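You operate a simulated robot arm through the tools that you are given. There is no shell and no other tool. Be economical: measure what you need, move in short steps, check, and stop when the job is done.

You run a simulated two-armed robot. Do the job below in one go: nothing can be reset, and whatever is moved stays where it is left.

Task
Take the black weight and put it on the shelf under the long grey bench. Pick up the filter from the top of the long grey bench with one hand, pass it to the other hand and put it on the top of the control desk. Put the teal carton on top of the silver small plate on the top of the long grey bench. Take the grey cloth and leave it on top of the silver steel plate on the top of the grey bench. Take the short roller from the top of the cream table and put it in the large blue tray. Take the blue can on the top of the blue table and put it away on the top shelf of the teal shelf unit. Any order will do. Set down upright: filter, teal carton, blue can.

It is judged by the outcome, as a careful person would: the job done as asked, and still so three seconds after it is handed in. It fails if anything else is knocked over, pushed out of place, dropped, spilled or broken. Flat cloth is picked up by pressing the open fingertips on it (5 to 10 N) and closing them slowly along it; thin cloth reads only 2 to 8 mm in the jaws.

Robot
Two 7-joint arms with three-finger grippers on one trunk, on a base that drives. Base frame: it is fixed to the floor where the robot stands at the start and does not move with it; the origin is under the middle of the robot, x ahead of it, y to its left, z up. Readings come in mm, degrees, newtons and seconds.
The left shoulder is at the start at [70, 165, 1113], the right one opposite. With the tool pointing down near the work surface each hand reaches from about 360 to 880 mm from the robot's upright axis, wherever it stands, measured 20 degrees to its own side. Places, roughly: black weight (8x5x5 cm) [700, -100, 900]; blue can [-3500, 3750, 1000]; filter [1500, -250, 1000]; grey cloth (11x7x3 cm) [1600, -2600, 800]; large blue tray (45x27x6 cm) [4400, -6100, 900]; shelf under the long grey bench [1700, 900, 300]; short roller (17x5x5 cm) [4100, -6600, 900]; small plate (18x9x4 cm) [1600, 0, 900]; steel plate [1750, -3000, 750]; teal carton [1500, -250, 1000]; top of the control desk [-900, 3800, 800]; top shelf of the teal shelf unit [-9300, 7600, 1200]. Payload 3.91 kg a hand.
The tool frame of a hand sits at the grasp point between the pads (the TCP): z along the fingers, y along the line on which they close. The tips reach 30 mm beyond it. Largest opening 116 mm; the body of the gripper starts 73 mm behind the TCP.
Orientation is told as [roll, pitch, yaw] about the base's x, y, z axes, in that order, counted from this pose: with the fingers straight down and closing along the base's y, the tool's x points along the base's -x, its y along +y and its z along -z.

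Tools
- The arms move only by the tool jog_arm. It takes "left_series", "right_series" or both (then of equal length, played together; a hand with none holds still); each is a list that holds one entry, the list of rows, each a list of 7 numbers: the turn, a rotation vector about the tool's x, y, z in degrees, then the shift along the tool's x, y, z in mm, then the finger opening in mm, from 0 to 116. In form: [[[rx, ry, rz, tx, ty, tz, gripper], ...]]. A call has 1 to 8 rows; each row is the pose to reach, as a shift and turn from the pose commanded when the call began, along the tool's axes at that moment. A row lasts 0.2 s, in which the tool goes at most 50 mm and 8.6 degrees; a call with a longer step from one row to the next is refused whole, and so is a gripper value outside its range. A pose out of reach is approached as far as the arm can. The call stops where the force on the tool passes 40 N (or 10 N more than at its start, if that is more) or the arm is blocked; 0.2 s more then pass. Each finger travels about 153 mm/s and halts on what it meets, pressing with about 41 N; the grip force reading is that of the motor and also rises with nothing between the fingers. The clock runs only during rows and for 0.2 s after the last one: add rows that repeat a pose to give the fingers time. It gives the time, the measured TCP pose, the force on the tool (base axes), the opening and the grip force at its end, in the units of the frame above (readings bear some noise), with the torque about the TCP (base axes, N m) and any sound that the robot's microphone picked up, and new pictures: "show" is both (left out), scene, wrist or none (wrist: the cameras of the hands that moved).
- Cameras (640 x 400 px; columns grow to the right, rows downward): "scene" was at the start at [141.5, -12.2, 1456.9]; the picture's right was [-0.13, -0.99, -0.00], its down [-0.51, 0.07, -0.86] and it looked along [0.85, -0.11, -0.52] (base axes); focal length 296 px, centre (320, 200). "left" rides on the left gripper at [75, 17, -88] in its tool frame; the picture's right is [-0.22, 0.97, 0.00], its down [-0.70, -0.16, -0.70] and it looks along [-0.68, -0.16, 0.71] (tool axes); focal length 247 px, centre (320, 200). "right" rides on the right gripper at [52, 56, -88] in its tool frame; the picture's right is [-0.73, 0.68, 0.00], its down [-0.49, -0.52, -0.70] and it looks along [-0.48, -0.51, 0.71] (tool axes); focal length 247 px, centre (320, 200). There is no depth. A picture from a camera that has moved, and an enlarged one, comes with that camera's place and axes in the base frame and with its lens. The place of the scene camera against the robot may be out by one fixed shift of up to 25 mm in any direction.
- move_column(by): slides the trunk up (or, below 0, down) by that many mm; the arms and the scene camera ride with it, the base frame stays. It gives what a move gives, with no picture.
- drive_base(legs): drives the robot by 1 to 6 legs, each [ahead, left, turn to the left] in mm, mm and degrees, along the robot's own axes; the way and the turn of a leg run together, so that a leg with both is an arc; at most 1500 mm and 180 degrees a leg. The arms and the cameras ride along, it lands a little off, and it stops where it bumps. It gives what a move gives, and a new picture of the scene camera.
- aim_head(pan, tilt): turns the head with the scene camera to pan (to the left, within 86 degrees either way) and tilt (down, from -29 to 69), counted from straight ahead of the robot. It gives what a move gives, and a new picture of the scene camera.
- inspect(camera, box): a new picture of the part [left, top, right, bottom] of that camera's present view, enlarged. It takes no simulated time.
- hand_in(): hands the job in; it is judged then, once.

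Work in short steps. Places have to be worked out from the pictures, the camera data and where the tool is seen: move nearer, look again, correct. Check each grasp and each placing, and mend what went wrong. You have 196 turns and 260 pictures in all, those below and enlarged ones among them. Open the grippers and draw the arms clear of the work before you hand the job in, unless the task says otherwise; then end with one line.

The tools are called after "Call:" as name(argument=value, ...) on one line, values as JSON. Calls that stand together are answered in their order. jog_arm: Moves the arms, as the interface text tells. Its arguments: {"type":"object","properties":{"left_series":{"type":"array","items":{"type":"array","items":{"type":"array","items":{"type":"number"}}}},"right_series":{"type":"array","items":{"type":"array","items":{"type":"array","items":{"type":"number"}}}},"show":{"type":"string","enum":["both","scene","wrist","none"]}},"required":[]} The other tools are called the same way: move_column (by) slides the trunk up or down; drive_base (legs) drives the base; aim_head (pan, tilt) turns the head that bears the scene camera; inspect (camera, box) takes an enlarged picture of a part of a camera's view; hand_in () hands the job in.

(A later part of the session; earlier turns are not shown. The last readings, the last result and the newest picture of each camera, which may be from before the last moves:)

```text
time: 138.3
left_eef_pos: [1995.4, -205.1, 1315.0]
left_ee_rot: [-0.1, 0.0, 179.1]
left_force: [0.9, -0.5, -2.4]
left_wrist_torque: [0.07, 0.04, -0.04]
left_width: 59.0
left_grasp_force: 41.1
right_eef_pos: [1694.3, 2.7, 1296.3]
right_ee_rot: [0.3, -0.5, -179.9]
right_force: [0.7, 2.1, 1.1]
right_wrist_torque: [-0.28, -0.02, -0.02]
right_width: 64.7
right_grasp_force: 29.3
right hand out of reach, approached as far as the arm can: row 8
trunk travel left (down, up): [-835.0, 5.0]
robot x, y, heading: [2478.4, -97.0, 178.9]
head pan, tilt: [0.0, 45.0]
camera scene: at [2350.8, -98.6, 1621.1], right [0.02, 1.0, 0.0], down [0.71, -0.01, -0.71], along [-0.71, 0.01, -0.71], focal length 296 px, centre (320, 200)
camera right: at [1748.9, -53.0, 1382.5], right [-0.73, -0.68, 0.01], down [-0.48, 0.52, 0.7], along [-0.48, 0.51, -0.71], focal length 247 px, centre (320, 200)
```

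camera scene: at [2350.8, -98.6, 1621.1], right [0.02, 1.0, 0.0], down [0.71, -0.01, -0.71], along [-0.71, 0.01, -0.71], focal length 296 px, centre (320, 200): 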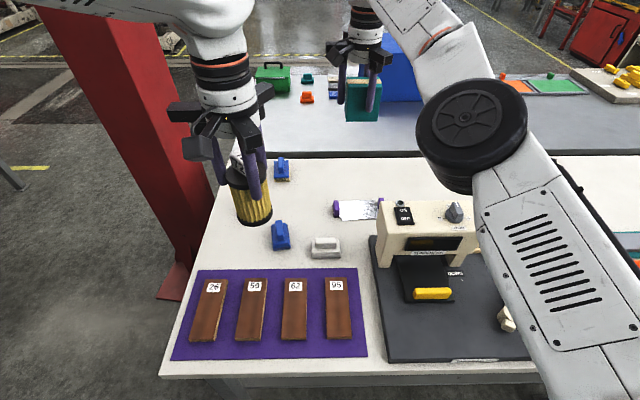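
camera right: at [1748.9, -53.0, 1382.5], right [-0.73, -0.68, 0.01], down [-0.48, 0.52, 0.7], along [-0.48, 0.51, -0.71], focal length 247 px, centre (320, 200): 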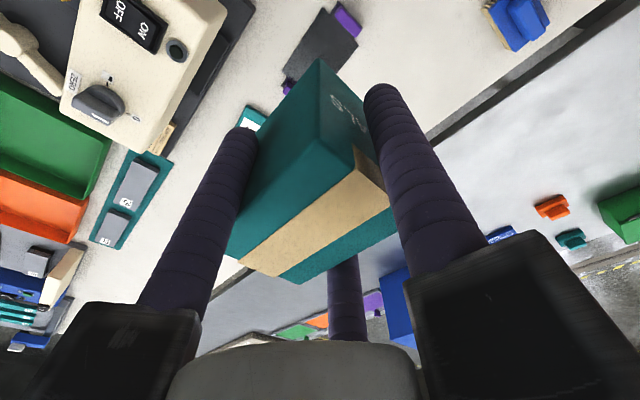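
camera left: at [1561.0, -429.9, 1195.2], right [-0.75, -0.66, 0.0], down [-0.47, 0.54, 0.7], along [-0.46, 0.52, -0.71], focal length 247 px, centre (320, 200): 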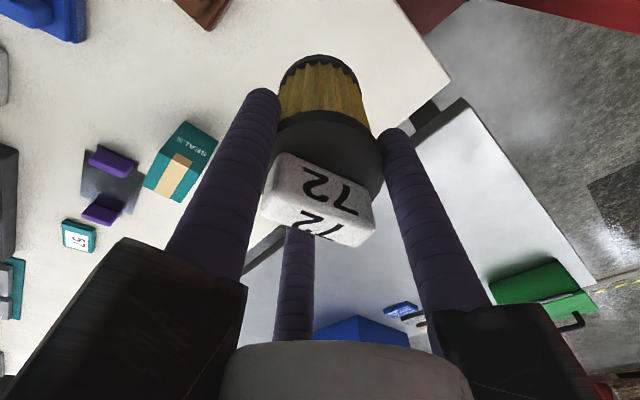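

I move the base 40 mm closer and lower the hand partway over the plate.

Call:
drive_base(legs=[[40, 0, 0]])

Call:
jog_arm(right_series=[[[0, 0, 0, -2, -5, 45, 35], [0, 0, 0, -4, -10, 90, 35], [0, 0, 0, -6, -15, 135, 35], [0, 0, 0, -6, -20, 180, 35], [0, 0, 0, -6, -23, 225, 35], [0, 0, 0, -6, -23, 225, 35]]], show="both")

```text
time: 139.2
left_eef_pos: [1966.1, -203.0, 1318.6]
left_ee_rot: [0.1, -0.5, 179.1]
left_force: [1.3, 0.1, -0.9]
left_wrist_torque: [-0.02, 0.11, -0.02]
left_width: 59.1
left_grasp_force: 41.0
right_eef_pos: [1665.0, 3.2, 1301.0]
right_ee_rot: [0.3, -0.9, -179.9]
right_force: [1.1, -0.2, -1.6]
right_wrist_torque: [0.01, 0.07, -0.01]
right_width: 64.8
right_grasp_force: 29.7
trunk travel left (down, up): [-835.0, 5.0]
robot x, y, heading: [2441.5, -97.3, 178.9]
head pan, tilt: [0.0, 45.0]
camera scene: at [2321.6, -95.9, 1622.2], right [0.02, 1.0, 0.0], down [0.7, -0.01, -0.71], along [-0.71, 0.01, -0.7], focal length 296 px, centre (320, 200)
```

scene: 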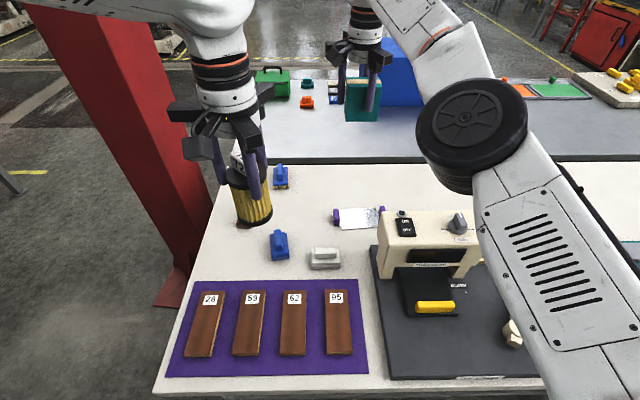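

```text
time: 140.6
left_eef_pos: [1957.7, -203.5, 1315.9]
left_ee_rot: [0.0, -0.1, 179.0]
left_force: [-0.2, 0.1, -1.5]
left_wrist_torque: [0.02, 0.02, 0.02]
left_width: 59.0
left_grasp_force: 41.1
right_eef_pos: [1650.8, 26.6, 1069.7]
right_ee_rot: [0.3, -0.5, -179.9]
right_force: [0.0, -0.4, -1.4]
right_wrist_torque: [-0.02, -0.02, -0.01]
right_width: 64.8
right_grasp_force: 29.5
trunk travel left (down, up): [-835.0, 5.0]
robot x, y, heading: [2442.0, -98.9, 178.8]
head pan, tilt: [0.0, 45.0]
camera scene: at [2310.6, -97.1, 1621.1], right [0.02, 1.0, 0.0], down [0.71, -0.01, -0.71], along [-0.71, 0.01, -0.71], focal length 296 px, centre (320, 200)
camera right: at [1703.9, -30.1, 1157.0], right [-0.73, -0.68, 0.01], down [-0.48, 0.53, 0.7], along [-0.48, 0.51, -0.71], focal length 247 px, centre (320, 200)
```

scene: 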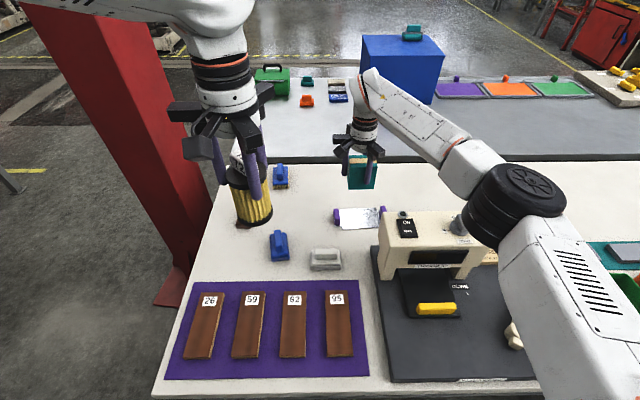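
right: 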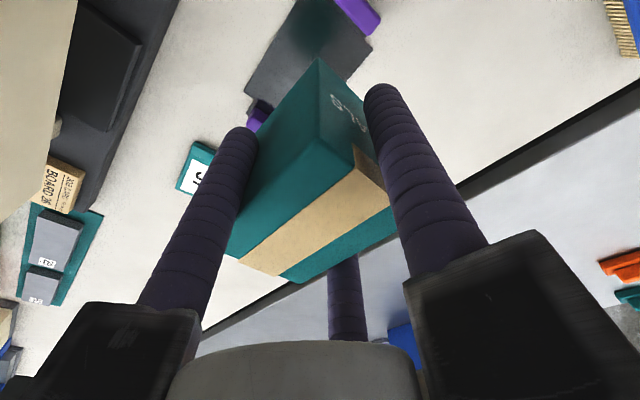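

Combining views, I place the plate centre at about [1656,46]. I correct by +5/+14 mm and descend to just above the plate.

Call:
jog_arm(right_series=[[[0, 0, 0, 5, -14, 30, 35], [0, 0, 0, 5, -14, 60, 35], [0, 0, 0, 5, -14, 90, 35], [0, 0, 0, 5, -14, 115, 35], [0, 0, 0, 5, -14, 130, 35], [0, 0, 0, 5, -14, 130, 35]]], show="both")

Call:
inspect(camera="scene", box=[300, 110, 460, 270])

```text
time: 142.0
left_eef_pos: [1957.4, -203.4, 1315.9]
left_ee_rot: [-0.1, 0.0, 179.0]
left_force: [-0.4, 0.0, -2.2]
left_wrist_torque: [0.02, -0.02, 0.02]
left_width: 58.9
left_grasp_force: 40.8
right_eef_pos: [1653.2, 39.7, 940.5]
right_ee_rot: [0.3, -0.4, -179.9]
right_force: [-0.2, 0.0, -1.3]
right_wrist_torque: [0.02, 0.0, 0.0]
right_width: 64.6
right_grasp_force: 29.8
trunk travel left (down, up): [-835.0, 5.0]
robot x, y, heading: [2440.1, -97.9, 178.8]
head pan, tilt: [0.0, 45.0]
camera scene: at [2310.5, -96.3, 1621.0], right [0.02, 1.0, 0.0], down [0.71, -0.01, -0.71], along [-0.71, 0.01, -0.71], focal length 296 px, centre (320, 200)
camera right: at [1706.0, -16.2, 1027.0], right [-0.73, -0.68, 0.01], down [-0.48, 0.53, 0.7], along [-0.48, 0.51, -0.71], focal length 247 px, centre (320, 200)
```

scene: 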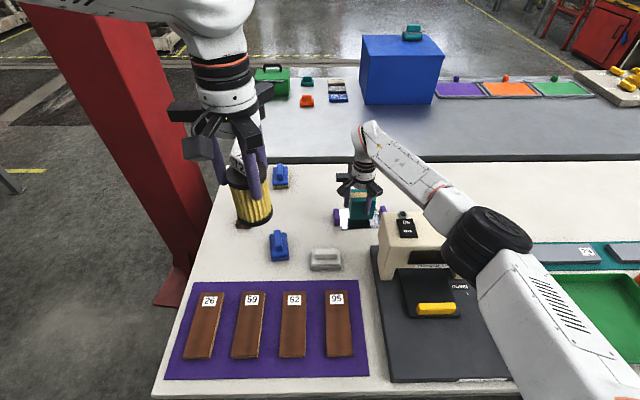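
right: 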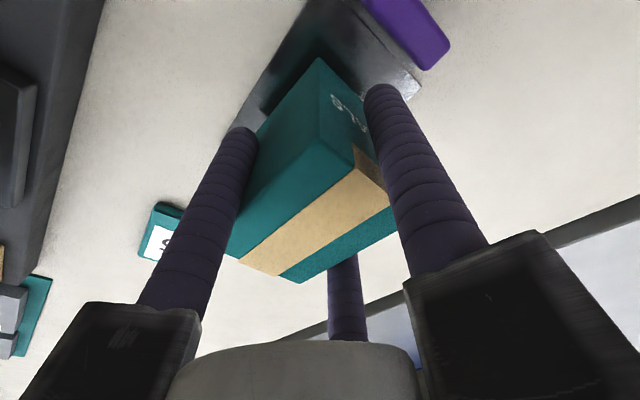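

```text
2.50 times, centred on (380, 190) of scene
camera zoom: at [2310.5, -96.3, 1621.0], right [0.02, 1.0, 0.0], down [0.71, -0.01, -0.71], along [-0.71, 0.01, -0.71], focal length 741 px, centre (170, 225)
```

zoom: 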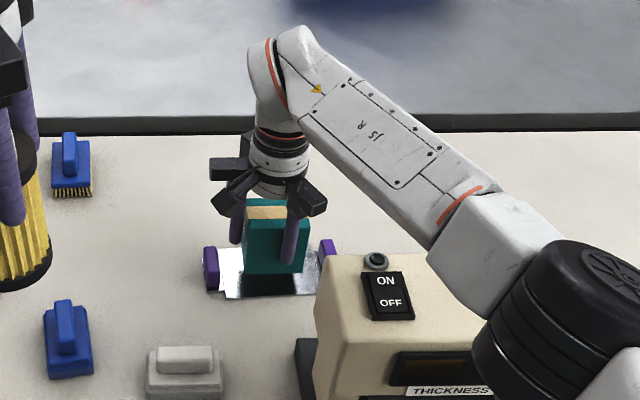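

The carton sits nearly centred between the blocks, about 5 mm too far toward +y. I correct that and lower gently until it touches.

Call:
jog_arm(right_series=[[[0, 0, 0, 0, 5, 10, 35], [0, 0, 0, 0, 5, 18, 35], [0, 0, 0, 0, 5, 22, 35], [0, 0, 0, 0, 5, 25, 35], [0, 0, 0, 0, 5, 25, 35]]], show="none")

Call:
inspect(camera="scene", box=[320, 150, 420, 250])

```text
time: 143.2
left_eef_pos: [1956.9, -202.8, 1314.0]
left_ee_rot: [0.0, -0.1, 179.0]
left_force: [-0.5, -0.7, -1.7]
left_wrist_torque: [-0.01, 0.0, 0.04]
left_width: 59.2
left_grasp_force: 40.4
right_eef_pos: [1651.5, 34.4, 914.9]
right_ee_rot: [0.3, -0.6, -179.8]
right_force: [0.0, 0.3, -1.1]
right_wrist_torque: [-0.01, -0.01, -0.02]
right_width: 64.8
right_grasp_force: 29.5
trunk travel left (down, up): [-835.0, 5.0]
robot x, y, heading: [2441.3, -103.4, 178.7]
head pan, tilt: [0.0, 45.0]
```

```text
4.00 times, centred on (370, 200) of scene
camera zoom: at [2310.4, -96.2, 1621.0], right [0.02, 1.0, 0.0], down [0.71, -0.01, -0.71], along [-0.71, 0.01, -0.71], focal length 1185 px, centre (120, 200)
```

zoom: 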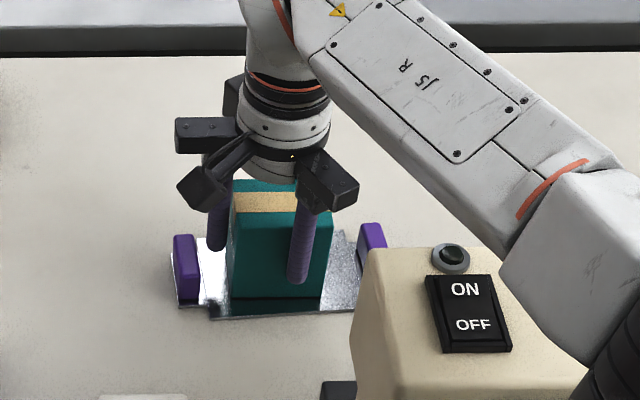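

Still just above the plate with no contact. I lower a few mm more.

Call:
jog_arm(right_series=[[[0, 0, 0, 0, 0, 2, 35], [0, 0, 0, 0, 0, 4, 35], [0, 0, 0, 0, 0, 6, 35], [0, 0, 0, 0, 0, 8, 35], [0, 0, 0, 0, 0, 8, 35]]], show="none")

```text
time: 144.4
left_eef_pos: [1959.3, -203.5, 1317.2]
left_ee_rot: [0.0, -0.2, 179.1]
left_force: [-0.1, 1.7, -3.3]
left_wrist_torque: [0.0, -0.02, 0.05]
left_width: 59.0
left_grasp_force: 40.9
right_eef_pos: [1652.1, 33.9, 914.4]
right_ee_rot: [0.3, -0.9, -180.0]
right_force: [-8.6, 2.6, 33.8]
right_wrist_torque: [0.71, -0.51, 0.13]
right_width: 65.4
right_grasp_force: 29.9
trunk travel left (down, up): [-835.0, 5.0]
robot x, y, heading: [2438.2, -93.6, 179.2]
head pan, tilt: [0.0, 45.0]
```

Contact. I unload, open only slightly because a purple block is near the single finger, lift, then open wider.

Call:
jog_arm(right_series=[[[0, 0, 0, 0, 0, -6, 65], [0, 0, 0, 0, 0, -7, 70], [0, 0, 0, 0, 0, -7, 73], [0, 0, 0, 0, 0, -12, 73], [0, 0, 0, 0, 0, -25, 73], [0, 0, 0, 0, 0, -50, 80], [0, 0, 0, 0, 0, -90, 92], [0, 0, 0, 0, 0, -130, 92]]], show="both")

Call:
inspect(camera="scene", box=[320, 150, 420, 250])

```text
time: 146.2
left_eef_pos: [1956.8, -203.0, 1316.1]
left_ee_rot: [0.1, -0.1, 178.9]
left_force: [0.1, -0.4, -2.4]
left_wrist_torque: [0.02, 0.03, 0.01]
left_width: 59.5
left_grasp_force: 41.4
right_eef_pos: [1653.2, 36.8, 1035.8]
right_ee_rot: [0.2, -0.5, -180.0]
right_force: [0.1, 0.9, 0.5]
right_wrist_torque: [0.02, 0.01, -0.01]
right_width: 91.9
right_grasp_force: 0.0
trunk travel left (down, up): [-835.0, 5.0]
robot x, y, heading: [2446.0, -99.3, 179.1]
head pan, tilt: [0.0, 45.0]
camera scene: at [2311.8, -96.7, 1621.1], right [0.02, 1.0, 0.0], down [0.71, -0.01, -0.71], along [-0.71, 0.01, -0.71], focal length 296 px, centre (320, 200)
camera right: at [1706.9, -19.2, 1123.6], right [-0.73, -0.68, 0.01], down [-0.48, 0.53, 0.7], along [-0.48, 0.51, -0.71], focal length 247 px, centre (320, 200)
```

scene: 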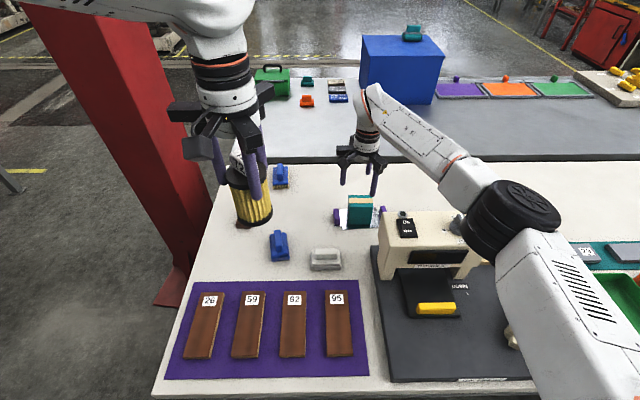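
right: 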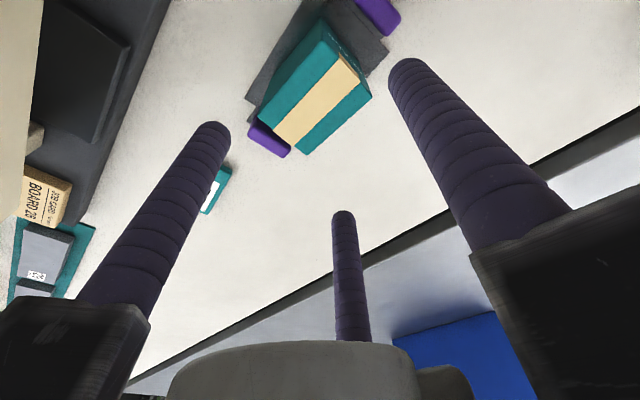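

```text
4.00 times, centred on (370, 200) of scene
camera zoom: at [2311.8, -96.7, 1621.1], right [0.02, 1.0, 0.0], down [0.71, -0.01, -0.71], along [-0.71, 0.01, -0.71], focal length 1185 px, centre (120, 200)
```

zoom: 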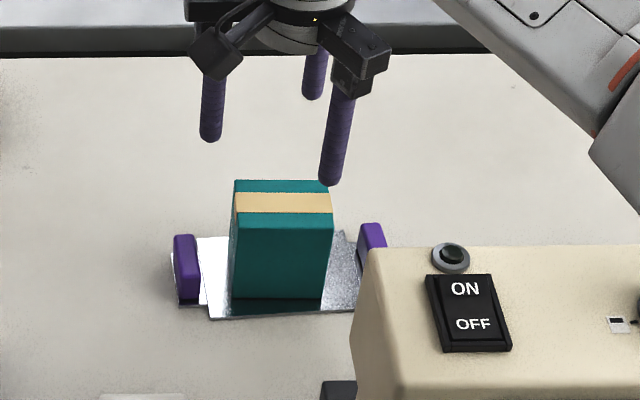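

The carton stands upright on the plate. I raise the right hand and retract it, then back the base away from the bench for the handover.

Call:
jog_arm(right_series=[[[0, 0, 0, 0, 0, -45, 92], [0, 0, 0, 0, 0, -90, 92], [0, 0, 0, 0, 0, -135, 92], [0, 0, 0, 0, 0, -180, 92], [0, 0, 0, 0, 0, -225, 92], [0, 0, 0, 40, -10, -250, 92], [0, 0, 0, 85, -25, -250, 92], [0, 0, 0, 130, -40, -250, 92]]], show="none")

Call:
jog_arm(right_series=[[[0, 0, 0, 45, -30, 0, 92], [0, 0, 0, 90, -60, 0, 92], [0, 0, 0, 135, -90, 0, 92], [0, 0, 0, 170, -120, 0, 92], [0, 0, 0, 170, -140, 0, 92]]], show="none")

Call:
drive_base(legs=[[-300, 0, 0]])

```text
time: 148.0
left_eef_pos: [1957.2, -204.4, 1315.7]
left_ee_rot: [0.0, -0.1, 179.0]
left_force: [0.5, 0.0, -1.4]
left_wrist_torque: [-0.02, 0.03, -0.05]
left_width: 59.4
left_grasp_force: 40.7
right_eef_pos: [1785.0, 78.2, 1289.8]
right_ee_rot: [0.3, -0.5, -179.9]
right_force: [0.2, -0.4, 0.0]
right_wrist_torque: [0.04, -0.01, -0.01]
right_width: 92.1
right_grasp_force: 0.1
trunk travel left (down, up): [-835.0, 5.0]
robot x, y, heading: [2439.3, -100.4, 178.9]
head pan, tilt: [0.0, 45.0]
```

```text
refused: row 1 steps farther than a row can; nothing moved
```

```text
time: 150.0
left_eef_pos: [2255.8, -208.6, 1314.6]
left_ee_rot: [-0.1, 0.0, 178.8]
left_force: [-0.3, -0.2, -3.0]
left_wrist_torque: [0.02, -0.02, -0.03]
left_width: 59.0
left_grasp_force: 41.7
right_eef_pos: [2081.0, 74.9, 1287.9]
right_ee_rot: [0.3, -0.4, 180.0]
right_force: [-0.7, 0.3, -0.1]
right_wrist_torque: [0.0, -0.03, 0.05]
right_width: 92.0
right_grasp_force: 0.0
trunk travel left (down, up): [-835.0, 5.0]
robot x, y, heading: [2739.6, -105.0, 178.9]
head pan, tilt: [0.0, 45.0]
camera scene: at [2609.0, -101.3, 1620.8], right [0.02, 1.0, 0.0], down [0.71, -0.01, -0.71], along [-0.71, 0.01, -0.71], focal length 296 px, centre (320, 200)
```

scene: 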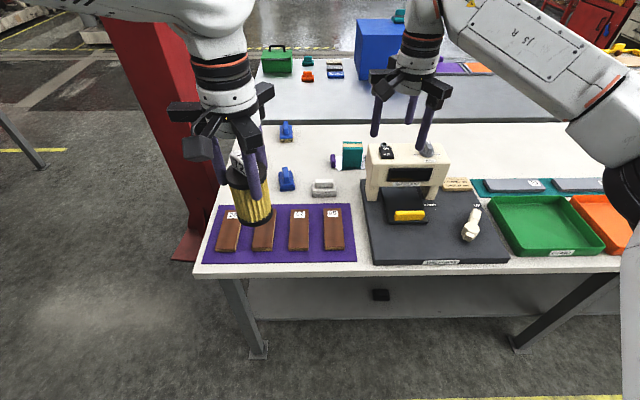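

Now I bring the right hand level with the filter and turn it about its own x axis, so that its fingers point to the robot's left with the single finger up.

Call:
jog_arm(right_series=[[[-8.5, 0, 0, 22, -10, 0, 92], [-17, 0, 0, 44, -20, 0, 92], [-25.5, 0, 0, 66, -30, 0, 92], [-34, 0, 0, 88, -40, 0, 92], [-42.5, 0, 0, 110, -50, 0, 92], [-51, 0, 0, 132, -55, 0, 92], [-59.5, 0, 0, 154, -60, 0, 92], [-68, 0, 0, 175, -60, 0, 92]]], show="none")

Call:
jog_arm(right_series=[[[-8, 0, 0, 0, 0, 0, 92], [-15, 0, 0, 0, 0, 0, 92], [-22, 0, 0, 0, 0, 0, 92], [-22, 0, 0, 0, 0, 0, 92]]], show="both")

```text
time: 151.8
left_eef_pos: [2259.3, -210.1, 1316.2]
left_ee_rot: [-0.1, -0.2, 179.1]
left_force: [0.7, 0.0, -1.6]
left_wrist_torque: [0.04, 0.01, -0.03]
left_width: 59.3
left_grasp_force: 41.5
right_eef_pos: [2242.3, 129.5, 1289.8]
right_ee_rot: [66.4, -4.8, -173.4]
right_force: [-0.1, -1.1, -2.1]
right_wrist_torque: [-0.1, -0.04, -0.01]
right_width: 92.0
right_grasp_force: 0.1
right hand out of reach, approached as far as the arm can: row 4, 5, 6, 7, 8
trunk travel left (down, up): [-835.0, 5.0]
robot x, y, heading: [2743.1, -106.9, 179.0]
head pan, tilt: [0.0, 45.0]
```

```text
time: 152.8
left_eef_pos: [2256.8, -206.6, 1315.0]
left_ee_rot: [0.0, 0.0, 179.0]
left_force: [-0.6, 0.2, -3.2]
left_wrist_torque: [0.0, -0.02, -0.02]
left_width: 59.4
left_grasp_force: 41.4
right_eef_pos: [2241.5, 135.5, 1275.9]
right_ee_rot: [83.6, -2.2, -173.2]
right_force: [0.7, 0.1, -0.5]
right_wrist_torque: [0.0, 0.01, -0.05]
right_width: 92.0
right_grasp_force: 0.0
trunk travel left (down, up): [-835.0, 5.0]
robot x, y, heading: [2743.1, -100.4, 178.8]
head pan, tilt: [0.0, 45.0]
camera scene: at [2612.1, -101.1, 1621.1], right [0.02, 1.0, 0.0], down [0.71, -0.01, -0.71], along [-0.71, 0.01, -0.71], focal length 296 px, centre (320, 200)
camera right: at [2286.7, 222.8, 1338.2], right [-0.69, -0.16, 0.7], down [-0.59, 0.69, -0.42], along [-0.42, -0.71, -0.57], focal length 247 px, centre (320, 200)
```

scene: 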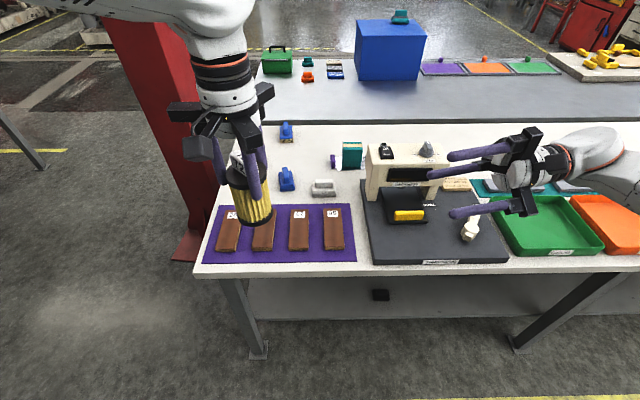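
right: 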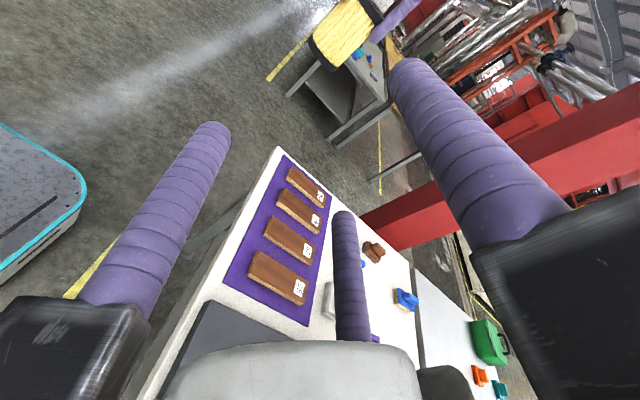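

The hand is nearly oriented. I fix the remaining angle and move to a pre-grasp pose to the right of the filter.

Call:
jog_arm(right_series=[[[-2, -2.6, 0, -2, 8, 38, 92], [-4, -5.2, 0, -4, 17, 77, 92], [-6.4, -7.8, 0, -6, 26, 115, 92], [-6.4, -7.8, 0, -8, 34, 154, 92], [-6.4, -7.8, 0, -8.5, 42, 192, 92], [-6.4, -7.8, 0, -8.5, 42, 192, 92]]], show="both")

```text
time: 154.2
left_eef_pos: [2257.9, -206.6, 1316.0]
left_ee_rot: [-0.1, -0.2, 178.9]
left_force: [-0.4, -0.2, -1.7]
left_wrist_torque: [-0.03, -0.03, 0.03]
left_width: 59.3
left_grasp_force: 40.1
right_eef_pos: [2259.0, -59.1, 1296.6]
right_ee_rot: [90.3, -2.5, 179.3]
right_force: [0.4, -0.1, -0.1]
right_wrist_torque: [0.01, 0.02, -0.03]
right_width: 91.8
right_grasp_force: 0.0
trunk travel left (down, up): [-835.0, 5.0]
robot x, y, heading: [2739.1, -100.8, 179.0]
head pan, tilt: [0.0, 45.0]
camera scene: at [2612.8, -100.9, 1621.2], right [0.02, 1.0, 0.0], down [0.71, -0.01, -0.71], along [-0.71, 0.01, -0.71], focal length 296 px, centre (320, 200)
camera right: at [2315.6, 27.9, 1348.1], right [-0.7, 0.01, 0.71], down [-0.5, 0.7, -0.5], along [-0.51, -0.71, -0.49], focal length 247 px, centre (320, 200)
```

scene: 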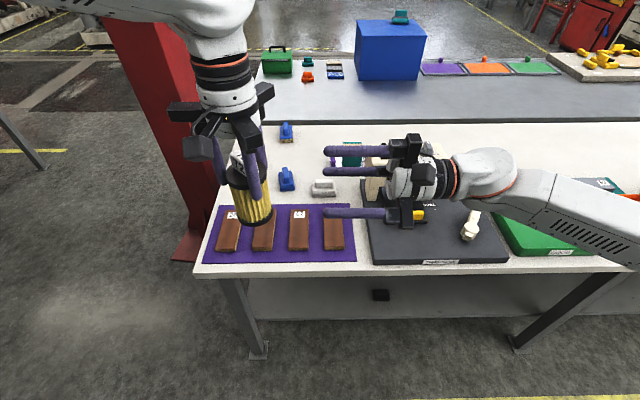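
right: 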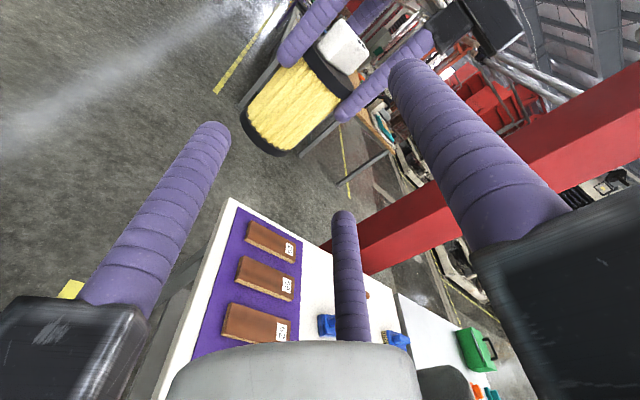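

Well aligned. I level the small roll error, insert part way, and check the clearances.

Call:
jog_arm(right_series=[[[0, 0, 1.2, 0, 1, 25, 92], [0, 0, 2.5, 0, 1, 50, 92], [0, 0, 2.5, 0, 1, 70, 92], [0, 0, 2.5, 0, 1, 70, 92]]], show="both")

Call:
inspect(camera="scene", box=[180, 80, 400, 260])

```text
time: 155.2
left_eef_pos: [2256.1, -207.7, 1315.4]
left_ee_rot: [0.0, 0.0, 178.9]
left_force: [-0.4, -0.1, -2.3]
left_wrist_torque: [0.04, -0.01, -0.01]
left_width: 59.1
left_grasp_force: 40.6
right_eef_pos: [2244.7, -114.4, 1263.0]
right_ee_rot: [90.7, -0.7, 179.6]
right_force: [-0.5, 0.0, -0.2]
right_wrist_torque: [0.01, -0.01, 0.02]
right_width: 92.1
right_grasp_force: 0.0
right hand out of reach, approached as far as the arm can: row 1, 2, 3, 4
trunk travel left (down, up): [-835.0, 5.0]
robot x, y, heading: [2738.1, -100.7, 178.7]
head pan, tilt: [0.0, 45.0]
camera scene: at [2610.5, -102.2, 1621.0], right [0.02, 1.0, 0.0], down [0.71, -0.01, -0.71], along [-0.71, 0.01, -0.71], focal length 296 px, centre (320, 200)
camera right: at [2298.0, -24.6, 1316.5], right [-0.72, 0.01, 0.69], down [-0.49, 0.7, -0.53], along [-0.49, -0.72, -0.5], focal length 247 px, centre (320, 200)
```

scene: 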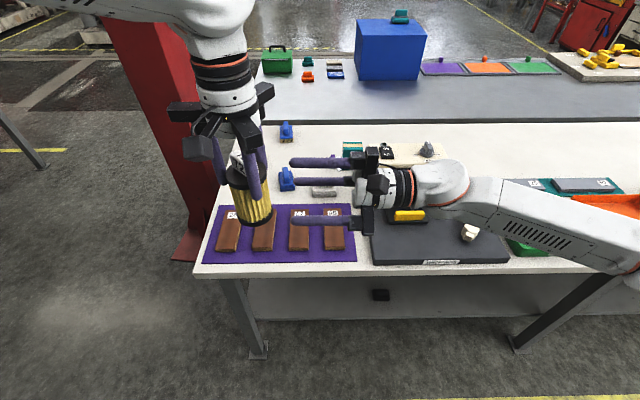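
right: 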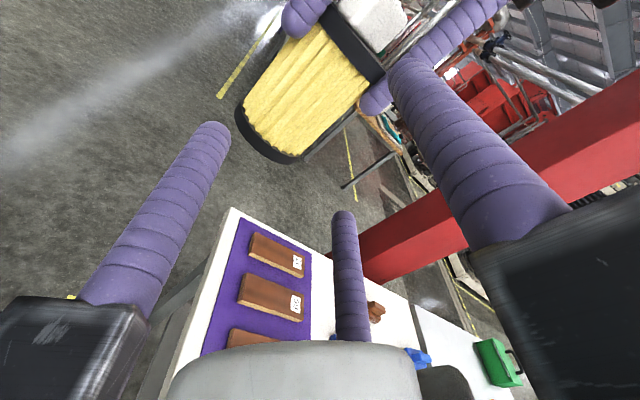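

```text
2.22 times, centred on (290, 170) of scene
camera zoom: at [2610.5, -102.2, 1621.0], right [0.02, 1.0, 0.0], down [0.71, -0.01, -0.71], along [-0.71, 0.01, -0.71], focal length 658 px, centre (387, 267)
```

zoom: 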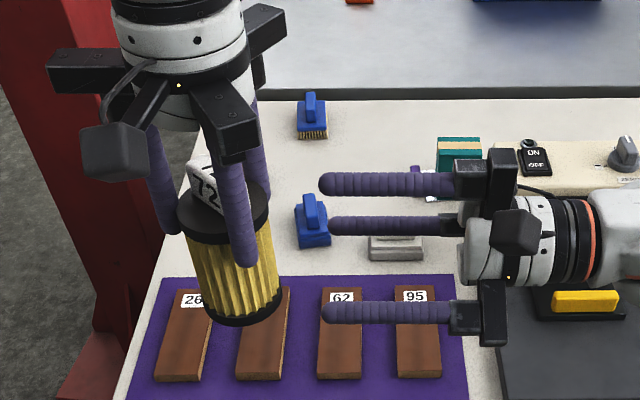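

The right arm is at a joint limit there. I move the right hand back to the reachable spot, and will bring the left hand with the filter to it instead.

Call:
jog_arm(right_series=[[[0, 0, 0, 0, 0, -30, 92], [0, 0, 0, 0, 0, -60, 92], [0, 0, 0, 0, 0, -85, 92], [0, 0, 0, 0, 0, -85, 92], [0, 0, 0, 0, 0, -85, 92]]], show="none")

```text
time: 156.4
left_eef_pos: [2257.8, -208.3, 1315.0]
left_ee_rot: [-0.1, 0.0, 178.9]
left_force: [-0.3, 0.3, -2.2]
left_wrist_torque: [-0.02, -0.03, -0.01]
left_width: 59.1
left_grasp_force: 40.7
right_eef_pos: [2245.9, -24.5, 1264.4]
right_ee_rot: [90.3, 0.0, 179.2]
right_force: [0.5, -0.6, -0.3]
right_wrist_torque: [-0.04, 0.02, -0.01]
right_width: 91.9
right_grasp_force: 0.1
trunk travel left (down, up): [-835.0, 5.0]
robot x, y, heading: [2741.3, -105.2, 178.9]
head pan, tilt: [0.0, 45.0]
```

The right hand is now level at [2246,-24,1264]. I lower the left to matching height and approach sideways, checking halfway.

Call:
jog_arm(left_series=[[[0, 0, 0, -8, 0, 16, 30], [0, 0, 0, -15, 0, 32, 30], [0, 0, 0, -15, -30, 32, 30], [0, 0, 0, -15, -60, 32, 30], [0, 0, 0, -15, -90, 32, 30], [0, 0, 0, -15, -90, 32, 30]]], show="both")

Call:
inspect(camera="right", box=[150, 0, 500, 220])

Call:
inspect(camera="scene", box=[200, 80, 420, 260])

```text
time: 157.8
left_eef_pos: [2244.7, -118.6, 1284.2]
left_ee_rot: [0.0, -0.1, 178.9]
left_force: [-0.8, -0.5, -2.2]
left_wrist_torque: [-0.02, 0.0, 0.0]
left_width: 59.2
left_grasp_force: 41.1
right_eef_pos: [2246.2, -24.7, 1264.3]
right_ee_rot: [90.2, 0.1, 179.2]
right_force: [0.3, -0.4, -0.4]
right_wrist_torque: [-0.01, -0.03, 0.02]
right_width: 91.7
right_grasp_force: 0.1
trunk travel left (down, up): [-835.0, 5.0]
robot x, y, heading: [2744.3, -104.2, 179.0]
head pan, tilt: [0.0, 45.0]
camera scene: at [2611.8, -101.8, 1621.1], right [0.02, 1.0, 0.0], down [0.71, -0.01, -0.71], along [-0.71, 0.01, -0.71], focal length 296 px, centre (320, 200)
camera left: at [2320.7, -136.5, 1371.5], right [-0.24, -0.97, 0.0], down [-0.69, 0.17, 0.7], along [-0.68, 0.17, -0.71], focal length 247 px, centre (320, 200)
```

scene: 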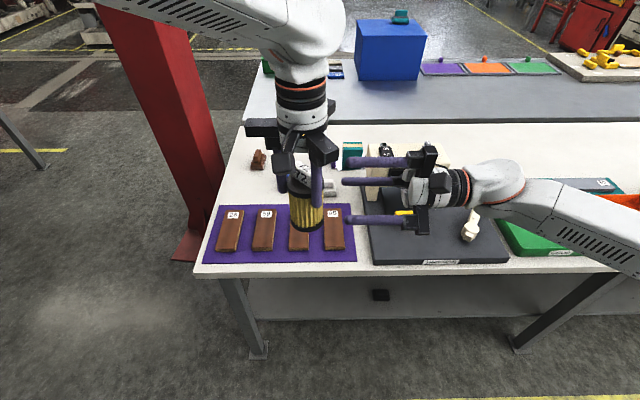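
left: 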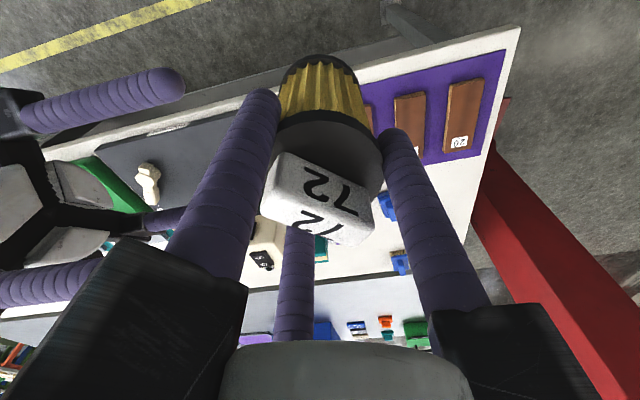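

```text
1.82 times, centred on (325, 110) of right
camera zoom: at [2299.8, 62.1, 1318.7], right [-0.73, 0.01, 0.68], down [-0.48, 0.7, -0.53], along [-0.49, -0.71, -0.51], focal length 449 px, centre (311, 364)
```

zoom: 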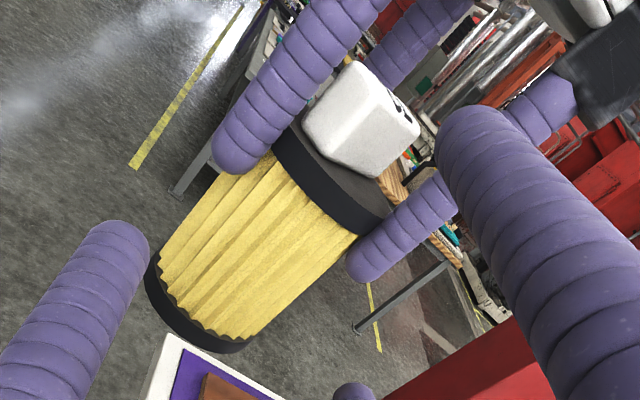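

```text
2.22 times, centred on (310, 170) of scene
camera zoom: at [2611.8, -101.8, 1621.1], right [0.02, 1.0, 0.0], down [0.71, -0.01, -0.71], along [-0.71, 0.01, -0.71], focal length 658 px, centre (342, 267)
```

zoom: 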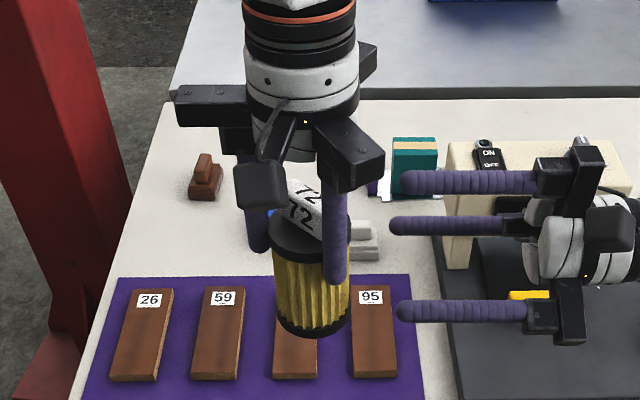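

Alignment looks right: the right hand's lower pair passes beneath the left tips and its upper finger goes between the left fingers. I slide the filter in.

Call:
jog_arm(left_series=[[[0, 0, 0, 0, -25, 1.5, 30], [0, 0, 0, 0, -45, 1.5, 30], [0, 0, 0, 0, -60, 1.5, 30], [0, 0, 0, 0, -72, 1.5, 30], [0, 0, 0, 0, -82, 1.5, 30], [0, 0, 0, 0, -82, 1.5, 30]]], show="both")

Call:
inspect(camera="right", box=[150, 0, 500, 220])

Call:
inspect(camera="scene", box=[260, 100, 440, 250])

```text
time: 159.2
left_eef_pos: [2244.2, -33.6, 1281.6]
left_ee_rot: [0.0, -0.1, 179.1]
left_force: [-0.5, -0.7, -2.2]
left_wrist_torque: [0.03, -0.01, 0.02]
left_width: 59.3
left_grasp_force: 40.8
right_eef_pos: [2245.6, -25.2, 1264.1]
right_ee_rot: [90.2, 0.0, 179.2]
right_force: [0.6, -0.4, -0.2]
right_wrist_torque: [0.03, 0.01, -0.02]
right_width: 92.0
right_grasp_force: 0.1
trunk travel left (down, up): [-835.0, 5.0]
robot x, y, heading: [2741.6, -98.7, 178.7]
head pan, tilt: [0.0, 45.0]
camera scene: at [2611.5, -101.8, 1621.1], right [0.02, 1.0, 0.0], down [0.71, -0.01, -0.71], along [-0.71, 0.01, -0.71], focal length 296 px, centre (320, 200)
camera left: at [2321.3, -52.8, 1369.0], right [-0.24, -0.97, 0.0], down [-0.69, 0.17, 0.7], along [-0.68, 0.17, -0.71], focal length 247 px, centre (320, 200)
```

scene: 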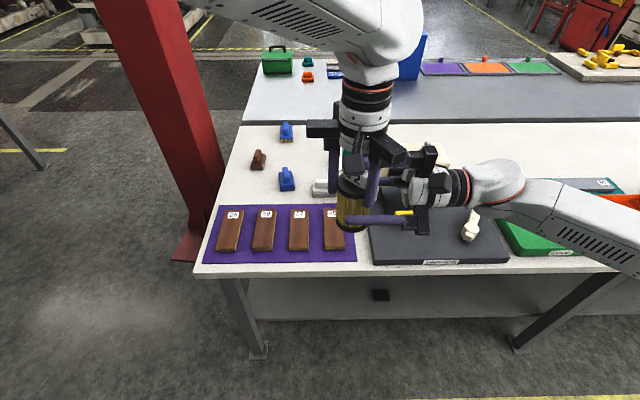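
left: 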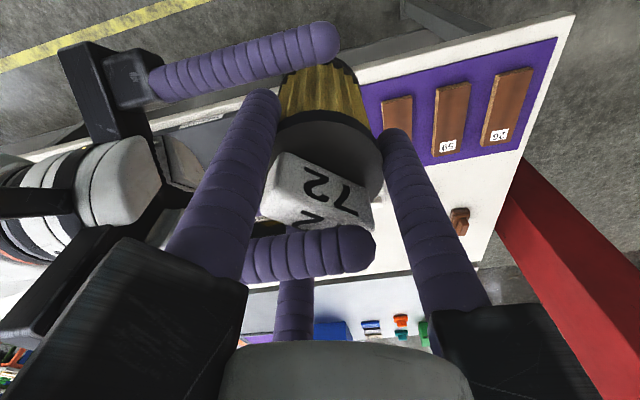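

```text
1.82 times, centred on (325, 110) of right
camera zoom: at [2299.5, 62.1, 1318.6], right [-0.73, 0.01, 0.68], down [-0.48, 0.7, -0.53], along [-0.49, -0.71, -0.51], focal length 449 px, centre (311, 364)
```

zoom: 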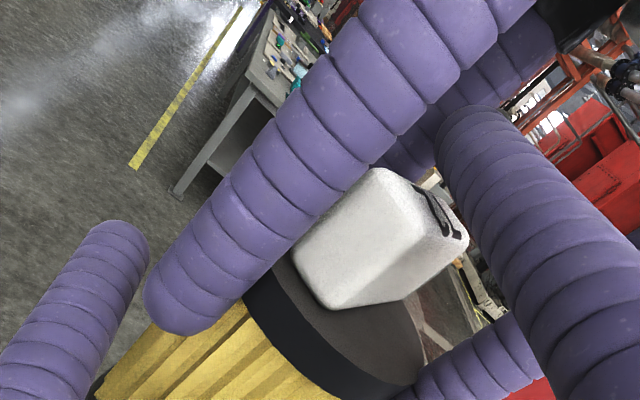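

```text
2.67 times, centred on (350, 175) of scene
camera zoom: at [2611.5, -101.8, 1621.1], right [0.02, 1.0, 0.0], down [0.71, -0.01, -0.71], along [-0.71, 0.01, -0.71], focal length 790 px, centre (240, 267)
```

zoom: 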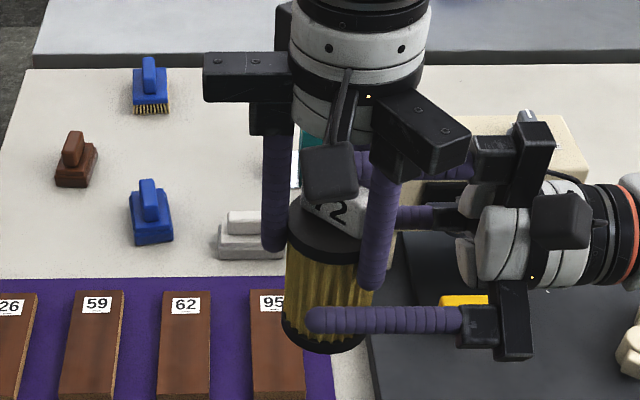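

The filter is between the right fingers without contact. I close the right hand.

Call:
jog_arm(right_series=[[[0, 0, 0, 0, 0, 0, 84], [0, 0, 0, 0, 0, 0, 78], [0, 0, 0, 0, 0, 0, 73], [0, 0, 0, 0, 0, 0, 68], [0, 0, 0, 0, 0, 0, 60], [0, 0, 0, 0, 0, 0, 50], [0, 0, 0, 0, 0, 0, 50]]], show="scene")

Call:
inspect(camera="right", box=[150, 0, 500, 220])

Call:
inspect(camera="scene", box=[260, 100, 440, 250])

```text
time: 160.8
left_eef_pos: [2245.6, -34.9, 1280.7]
left_ee_rot: [0.0, 0.0, 178.9]
left_force: [-3.8, 3.1, -34.7]
left_wrist_torque: [-0.05, 0.24, 0.22]
left_width: 59.8
left_grasp_force: 40.8
right_eef_pos: [2245.7, -25.5, 1265.5]
right_ee_rot: [90.3, 0.0, 179.3]
right_force: [4.4, -1.5, 32.3]
right_wrist_torque: [-0.3, -0.16, -0.17]
right_width: 73.4
right_grasp_force: 23.4
trunk travel left (down, up): [-835.0, 5.0]
robot x, y, heading: [2741.3, -101.3, 179.0]
head pan, tilt: [0.0, 45.0]
camera scene: at [2611.4, -101.1, 1621.1], right [0.02, 1.0, 0.0], down [0.71, -0.01, -0.71], along [-0.71, 0.01, -0.71], focal length 296 px, centre (320, 200)
```

scene: 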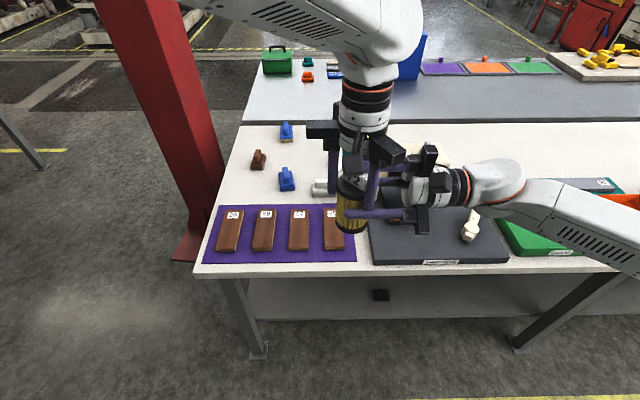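

```text
1.82 times, centred on (325, 110) of right
camera zoom: at [2299.7, 62.6, 1319.8], right [-0.73, 0.01, 0.68], down [-0.48, 0.7, -0.53], along [-0.49, -0.71, -0.51], focal length 449 px, centre (311, 364)
```

zoom: 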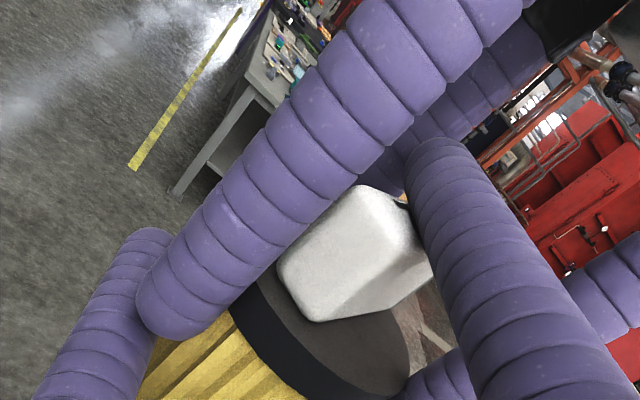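

```text
2.67 times, centred on (350, 175) of scene
camera zoom: at [2611.4, -101.1, 1621.1], right [0.02, 1.0, 0.0], down [0.71, -0.01, -0.71], along [-0.71, 0.01, -0.71], focal length 790 px, centre (240, 267)
```

zoom: 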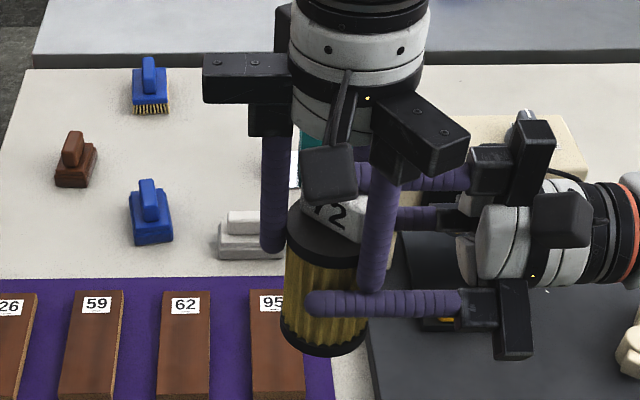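

The single finger presses on the block before the pair fully closes: the right reads +32 N and the left -35 N. I try easing the left grip slightly, watching its force, so the filter can settle a millimetre or two in it.

Call:
jog_arm(left_series=[[[0, 0, 0, 0, 0, 0, 54], [0, 0, 0, 0, 0, 0, 56], [0, 0, 0, 0, 0, 0, 57]]], right_series=[[[0, 0, 0, 0, 0, 0, 50], [0, 0, 0, 0, 0, 0, 50], [0, 0, 0, 0, 0, 0, 50]]], show="none")

```text
time: 161.6
left_eef_pos: [2245.5, -35.0, 1281.5]
left_ee_rot: [0.0, 0.0, 178.9]
left_force: [-5.5, 1.2, -33.9]
left_wrist_torque: [-0.04, -0.02, 0.02]
left_width: 58.9
left_grasp_force: 41.4
right_eef_pos: [2245.9, -23.8, 1265.4]
right_ee_rot: [90.3, -0.1, 179.3]
right_force: [4.5, -2.0, 31.9]
right_wrist_torque: [-0.23, 0.08, 0.05]
right_width: 71.5
right_grasp_force: 41.6
trunk travel left (down, up): [-835.0, 5.0]
robot x, y, heading: [2739.3, -104.3, 178.9]
head pan, tilt: [0.0, 45.0]
```

The right hand has now settled at 71.5 mm with full grip force, as expected for contact on the body. I open the left hand a little and see whether the right holds.

Call:
jog_arm(left_series=[[[0, 0, 0, 0, 0, 0, 60], [0, 0, 0, 0, 0, 0, 64], [0, 0, 0, 0, 0, 0, 70], [0, 0, 0, 0, 0, 0, 76], [0, 0, 0, 0, 0, 0, 76]]], right_series=[[[0, 0, 0, 0, 0, 0, 45], [0, 0, 0, 0, 0, 0, 40], [0, 0, 0, 0, 0, 0, 40], [0, 0, 0, 0, 0, 0, 40], [0, 0, 0, 0, 0, 0, 40]]], show="both")

Call:
inspect(camera="scene", box=[260, 100, 440, 250])

```text
time: 162.8
left_eef_pos: [2245.0, -34.6, 1281.6]
left_ee_rot: [0.0, -0.2, 178.8]
left_force: [0.3, 0.4, 0.0]
left_wrist_torque: [-0.03, 0.0, -0.01]
left_width: 76.0
left_grasp_force: 0.1
right_eef_pos: [2245.9, -25.1, 1263.6]
right_ee_rot: [90.3, 0.0, 179.2]
right_force: [0.3, 0.0, -0.4]
right_wrist_torque: [0.0, 0.04, 0.0]
right_width: 70.9
right_grasp_force: 41.0
trunk travel left (down, up): [-835.0, 5.0]
robot x, y, heading: [2738.5, -103.9, 179.0]
head pan, tilt: [0.0, 45.0]
camera scene: at [2611.4, -101.2, 1621.1], right [0.02, 1.0, 0.0], down [0.71, -0.01, -0.71], along [-0.71, 0.01, -0.71], focal length 296 px, centre (320, 200)
camera right: at [2299.5, 62.6, 1318.4], right [-0.73, 0.01, 0.68], down [-0.48, 0.7, -0.53], along [-0.49, -0.71, -0.51], focal length 247 px, centre (320, 200)
camera left: at [2321.2, -52.4, 1369.1], right [-0.24, -0.97, 0.0], down [-0.69, 0.17, 0.7], along [-0.68, 0.17, -0.71], focal length 247 px, centre (320, 200)
```

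scene: 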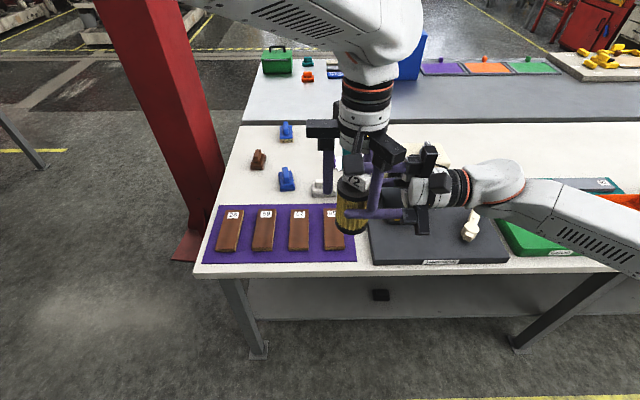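
right: 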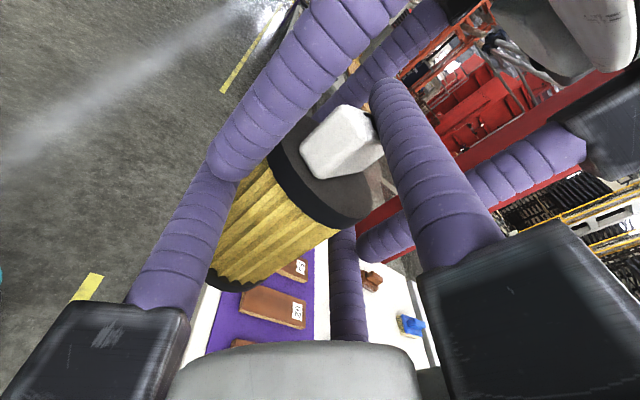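
left: 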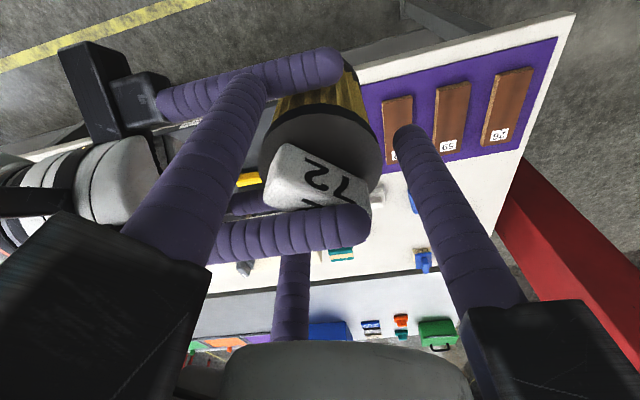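

```text
2.67 times, centred on (350, 175) of scene
camera zoom: at [2611.4, -101.2, 1621.1], right [0.02, 1.0, 0.0], down [0.71, -0.01, -0.71], along [-0.71, 0.01, -0.71], focal length 790 px, centre (240, 267)
```

zoom: 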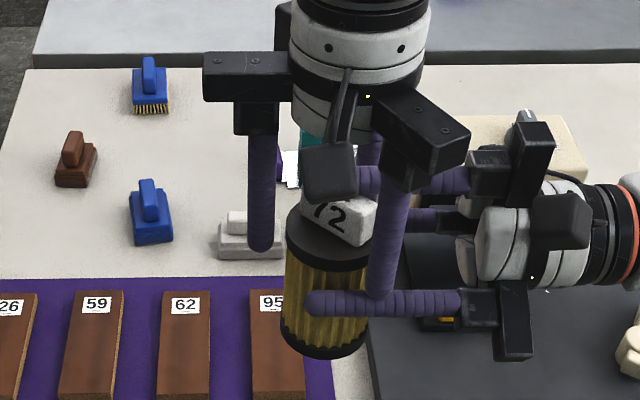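

The right hand holds the filter alone. I lift the left hand clear upward and then move it left.

Call:
jog_arm(left_series=[[[0, 0, 0, 0, 0, -20, 76], [0, 0, 0, 0, 0, -50, 76], [0, 0, 0, 0, 0, -90, 76], [0, 0, 0, 0, 0, -130, 76], [0, 0, 0, 0, 20, -160, 76], [0, 0, 0, 0, 65, -160, 76], [0, 0, 0, 0, 110, -160, 76], [0, 0, 0, 0, 150, -160, 76]]], show="both")

```text
time: 164.6
left_eef_pos: [2243.1, -184.4, 1439.5]
left_ee_rot: [0.0, -0.2, 178.9]
left_force: [-0.3, 0.2, 0.8]
left_wrist_torque: [0.05, 0.0, 0.01]
left_width: 76.0
left_grasp_force: 0.0
right_eef_pos: [2246.1, -27.8, 1263.9]
right_ee_rot: [90.1, -0.1, 179.2]
right_force: [0.6, -0.2, 0.8]
right_wrist_torque: [0.04, -0.01, -0.01]
right_width: 70.8
right_grasp_force: 40.7
trunk travel left (down, up): [-835.0, 5.0]
robot x, y, heading: [2741.6, -102.5, 178.8]
head pan, tilt: [0.0, 45.0]
camera scene: at [2611.7, -103.7, 1621.1], right [0.02, 1.0, 0.0], down [0.71, -0.01, -0.71], along [-0.71, 0.01, -0.71], focal length 296 px, centre (320, 200)
camera left: at [2319.0, -202.7, 1527.9], right [-0.24, -0.97, 0.0], down [-0.69, 0.17, 0.7], along [-0.68, 0.17, -0.71], focal length 247 px, centre (320, 200)
```

scene: 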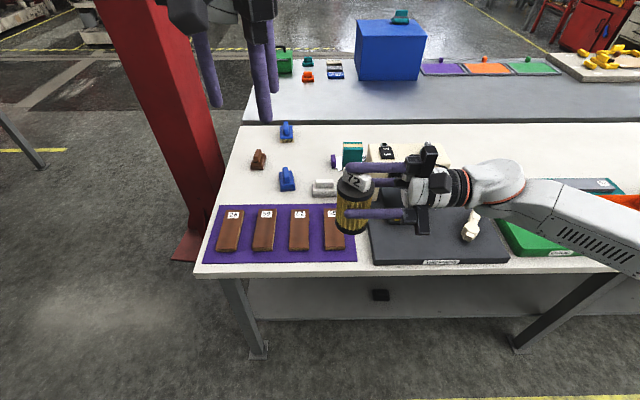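
left: 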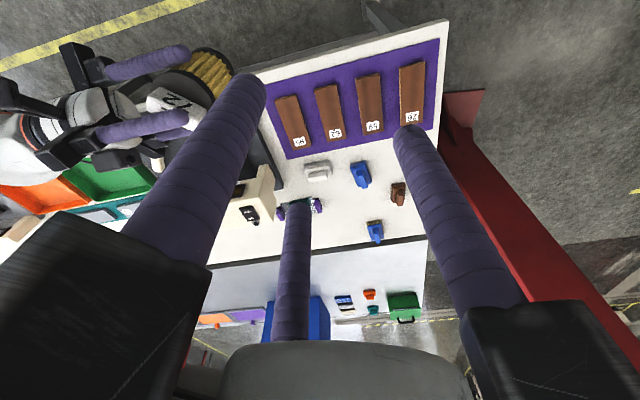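

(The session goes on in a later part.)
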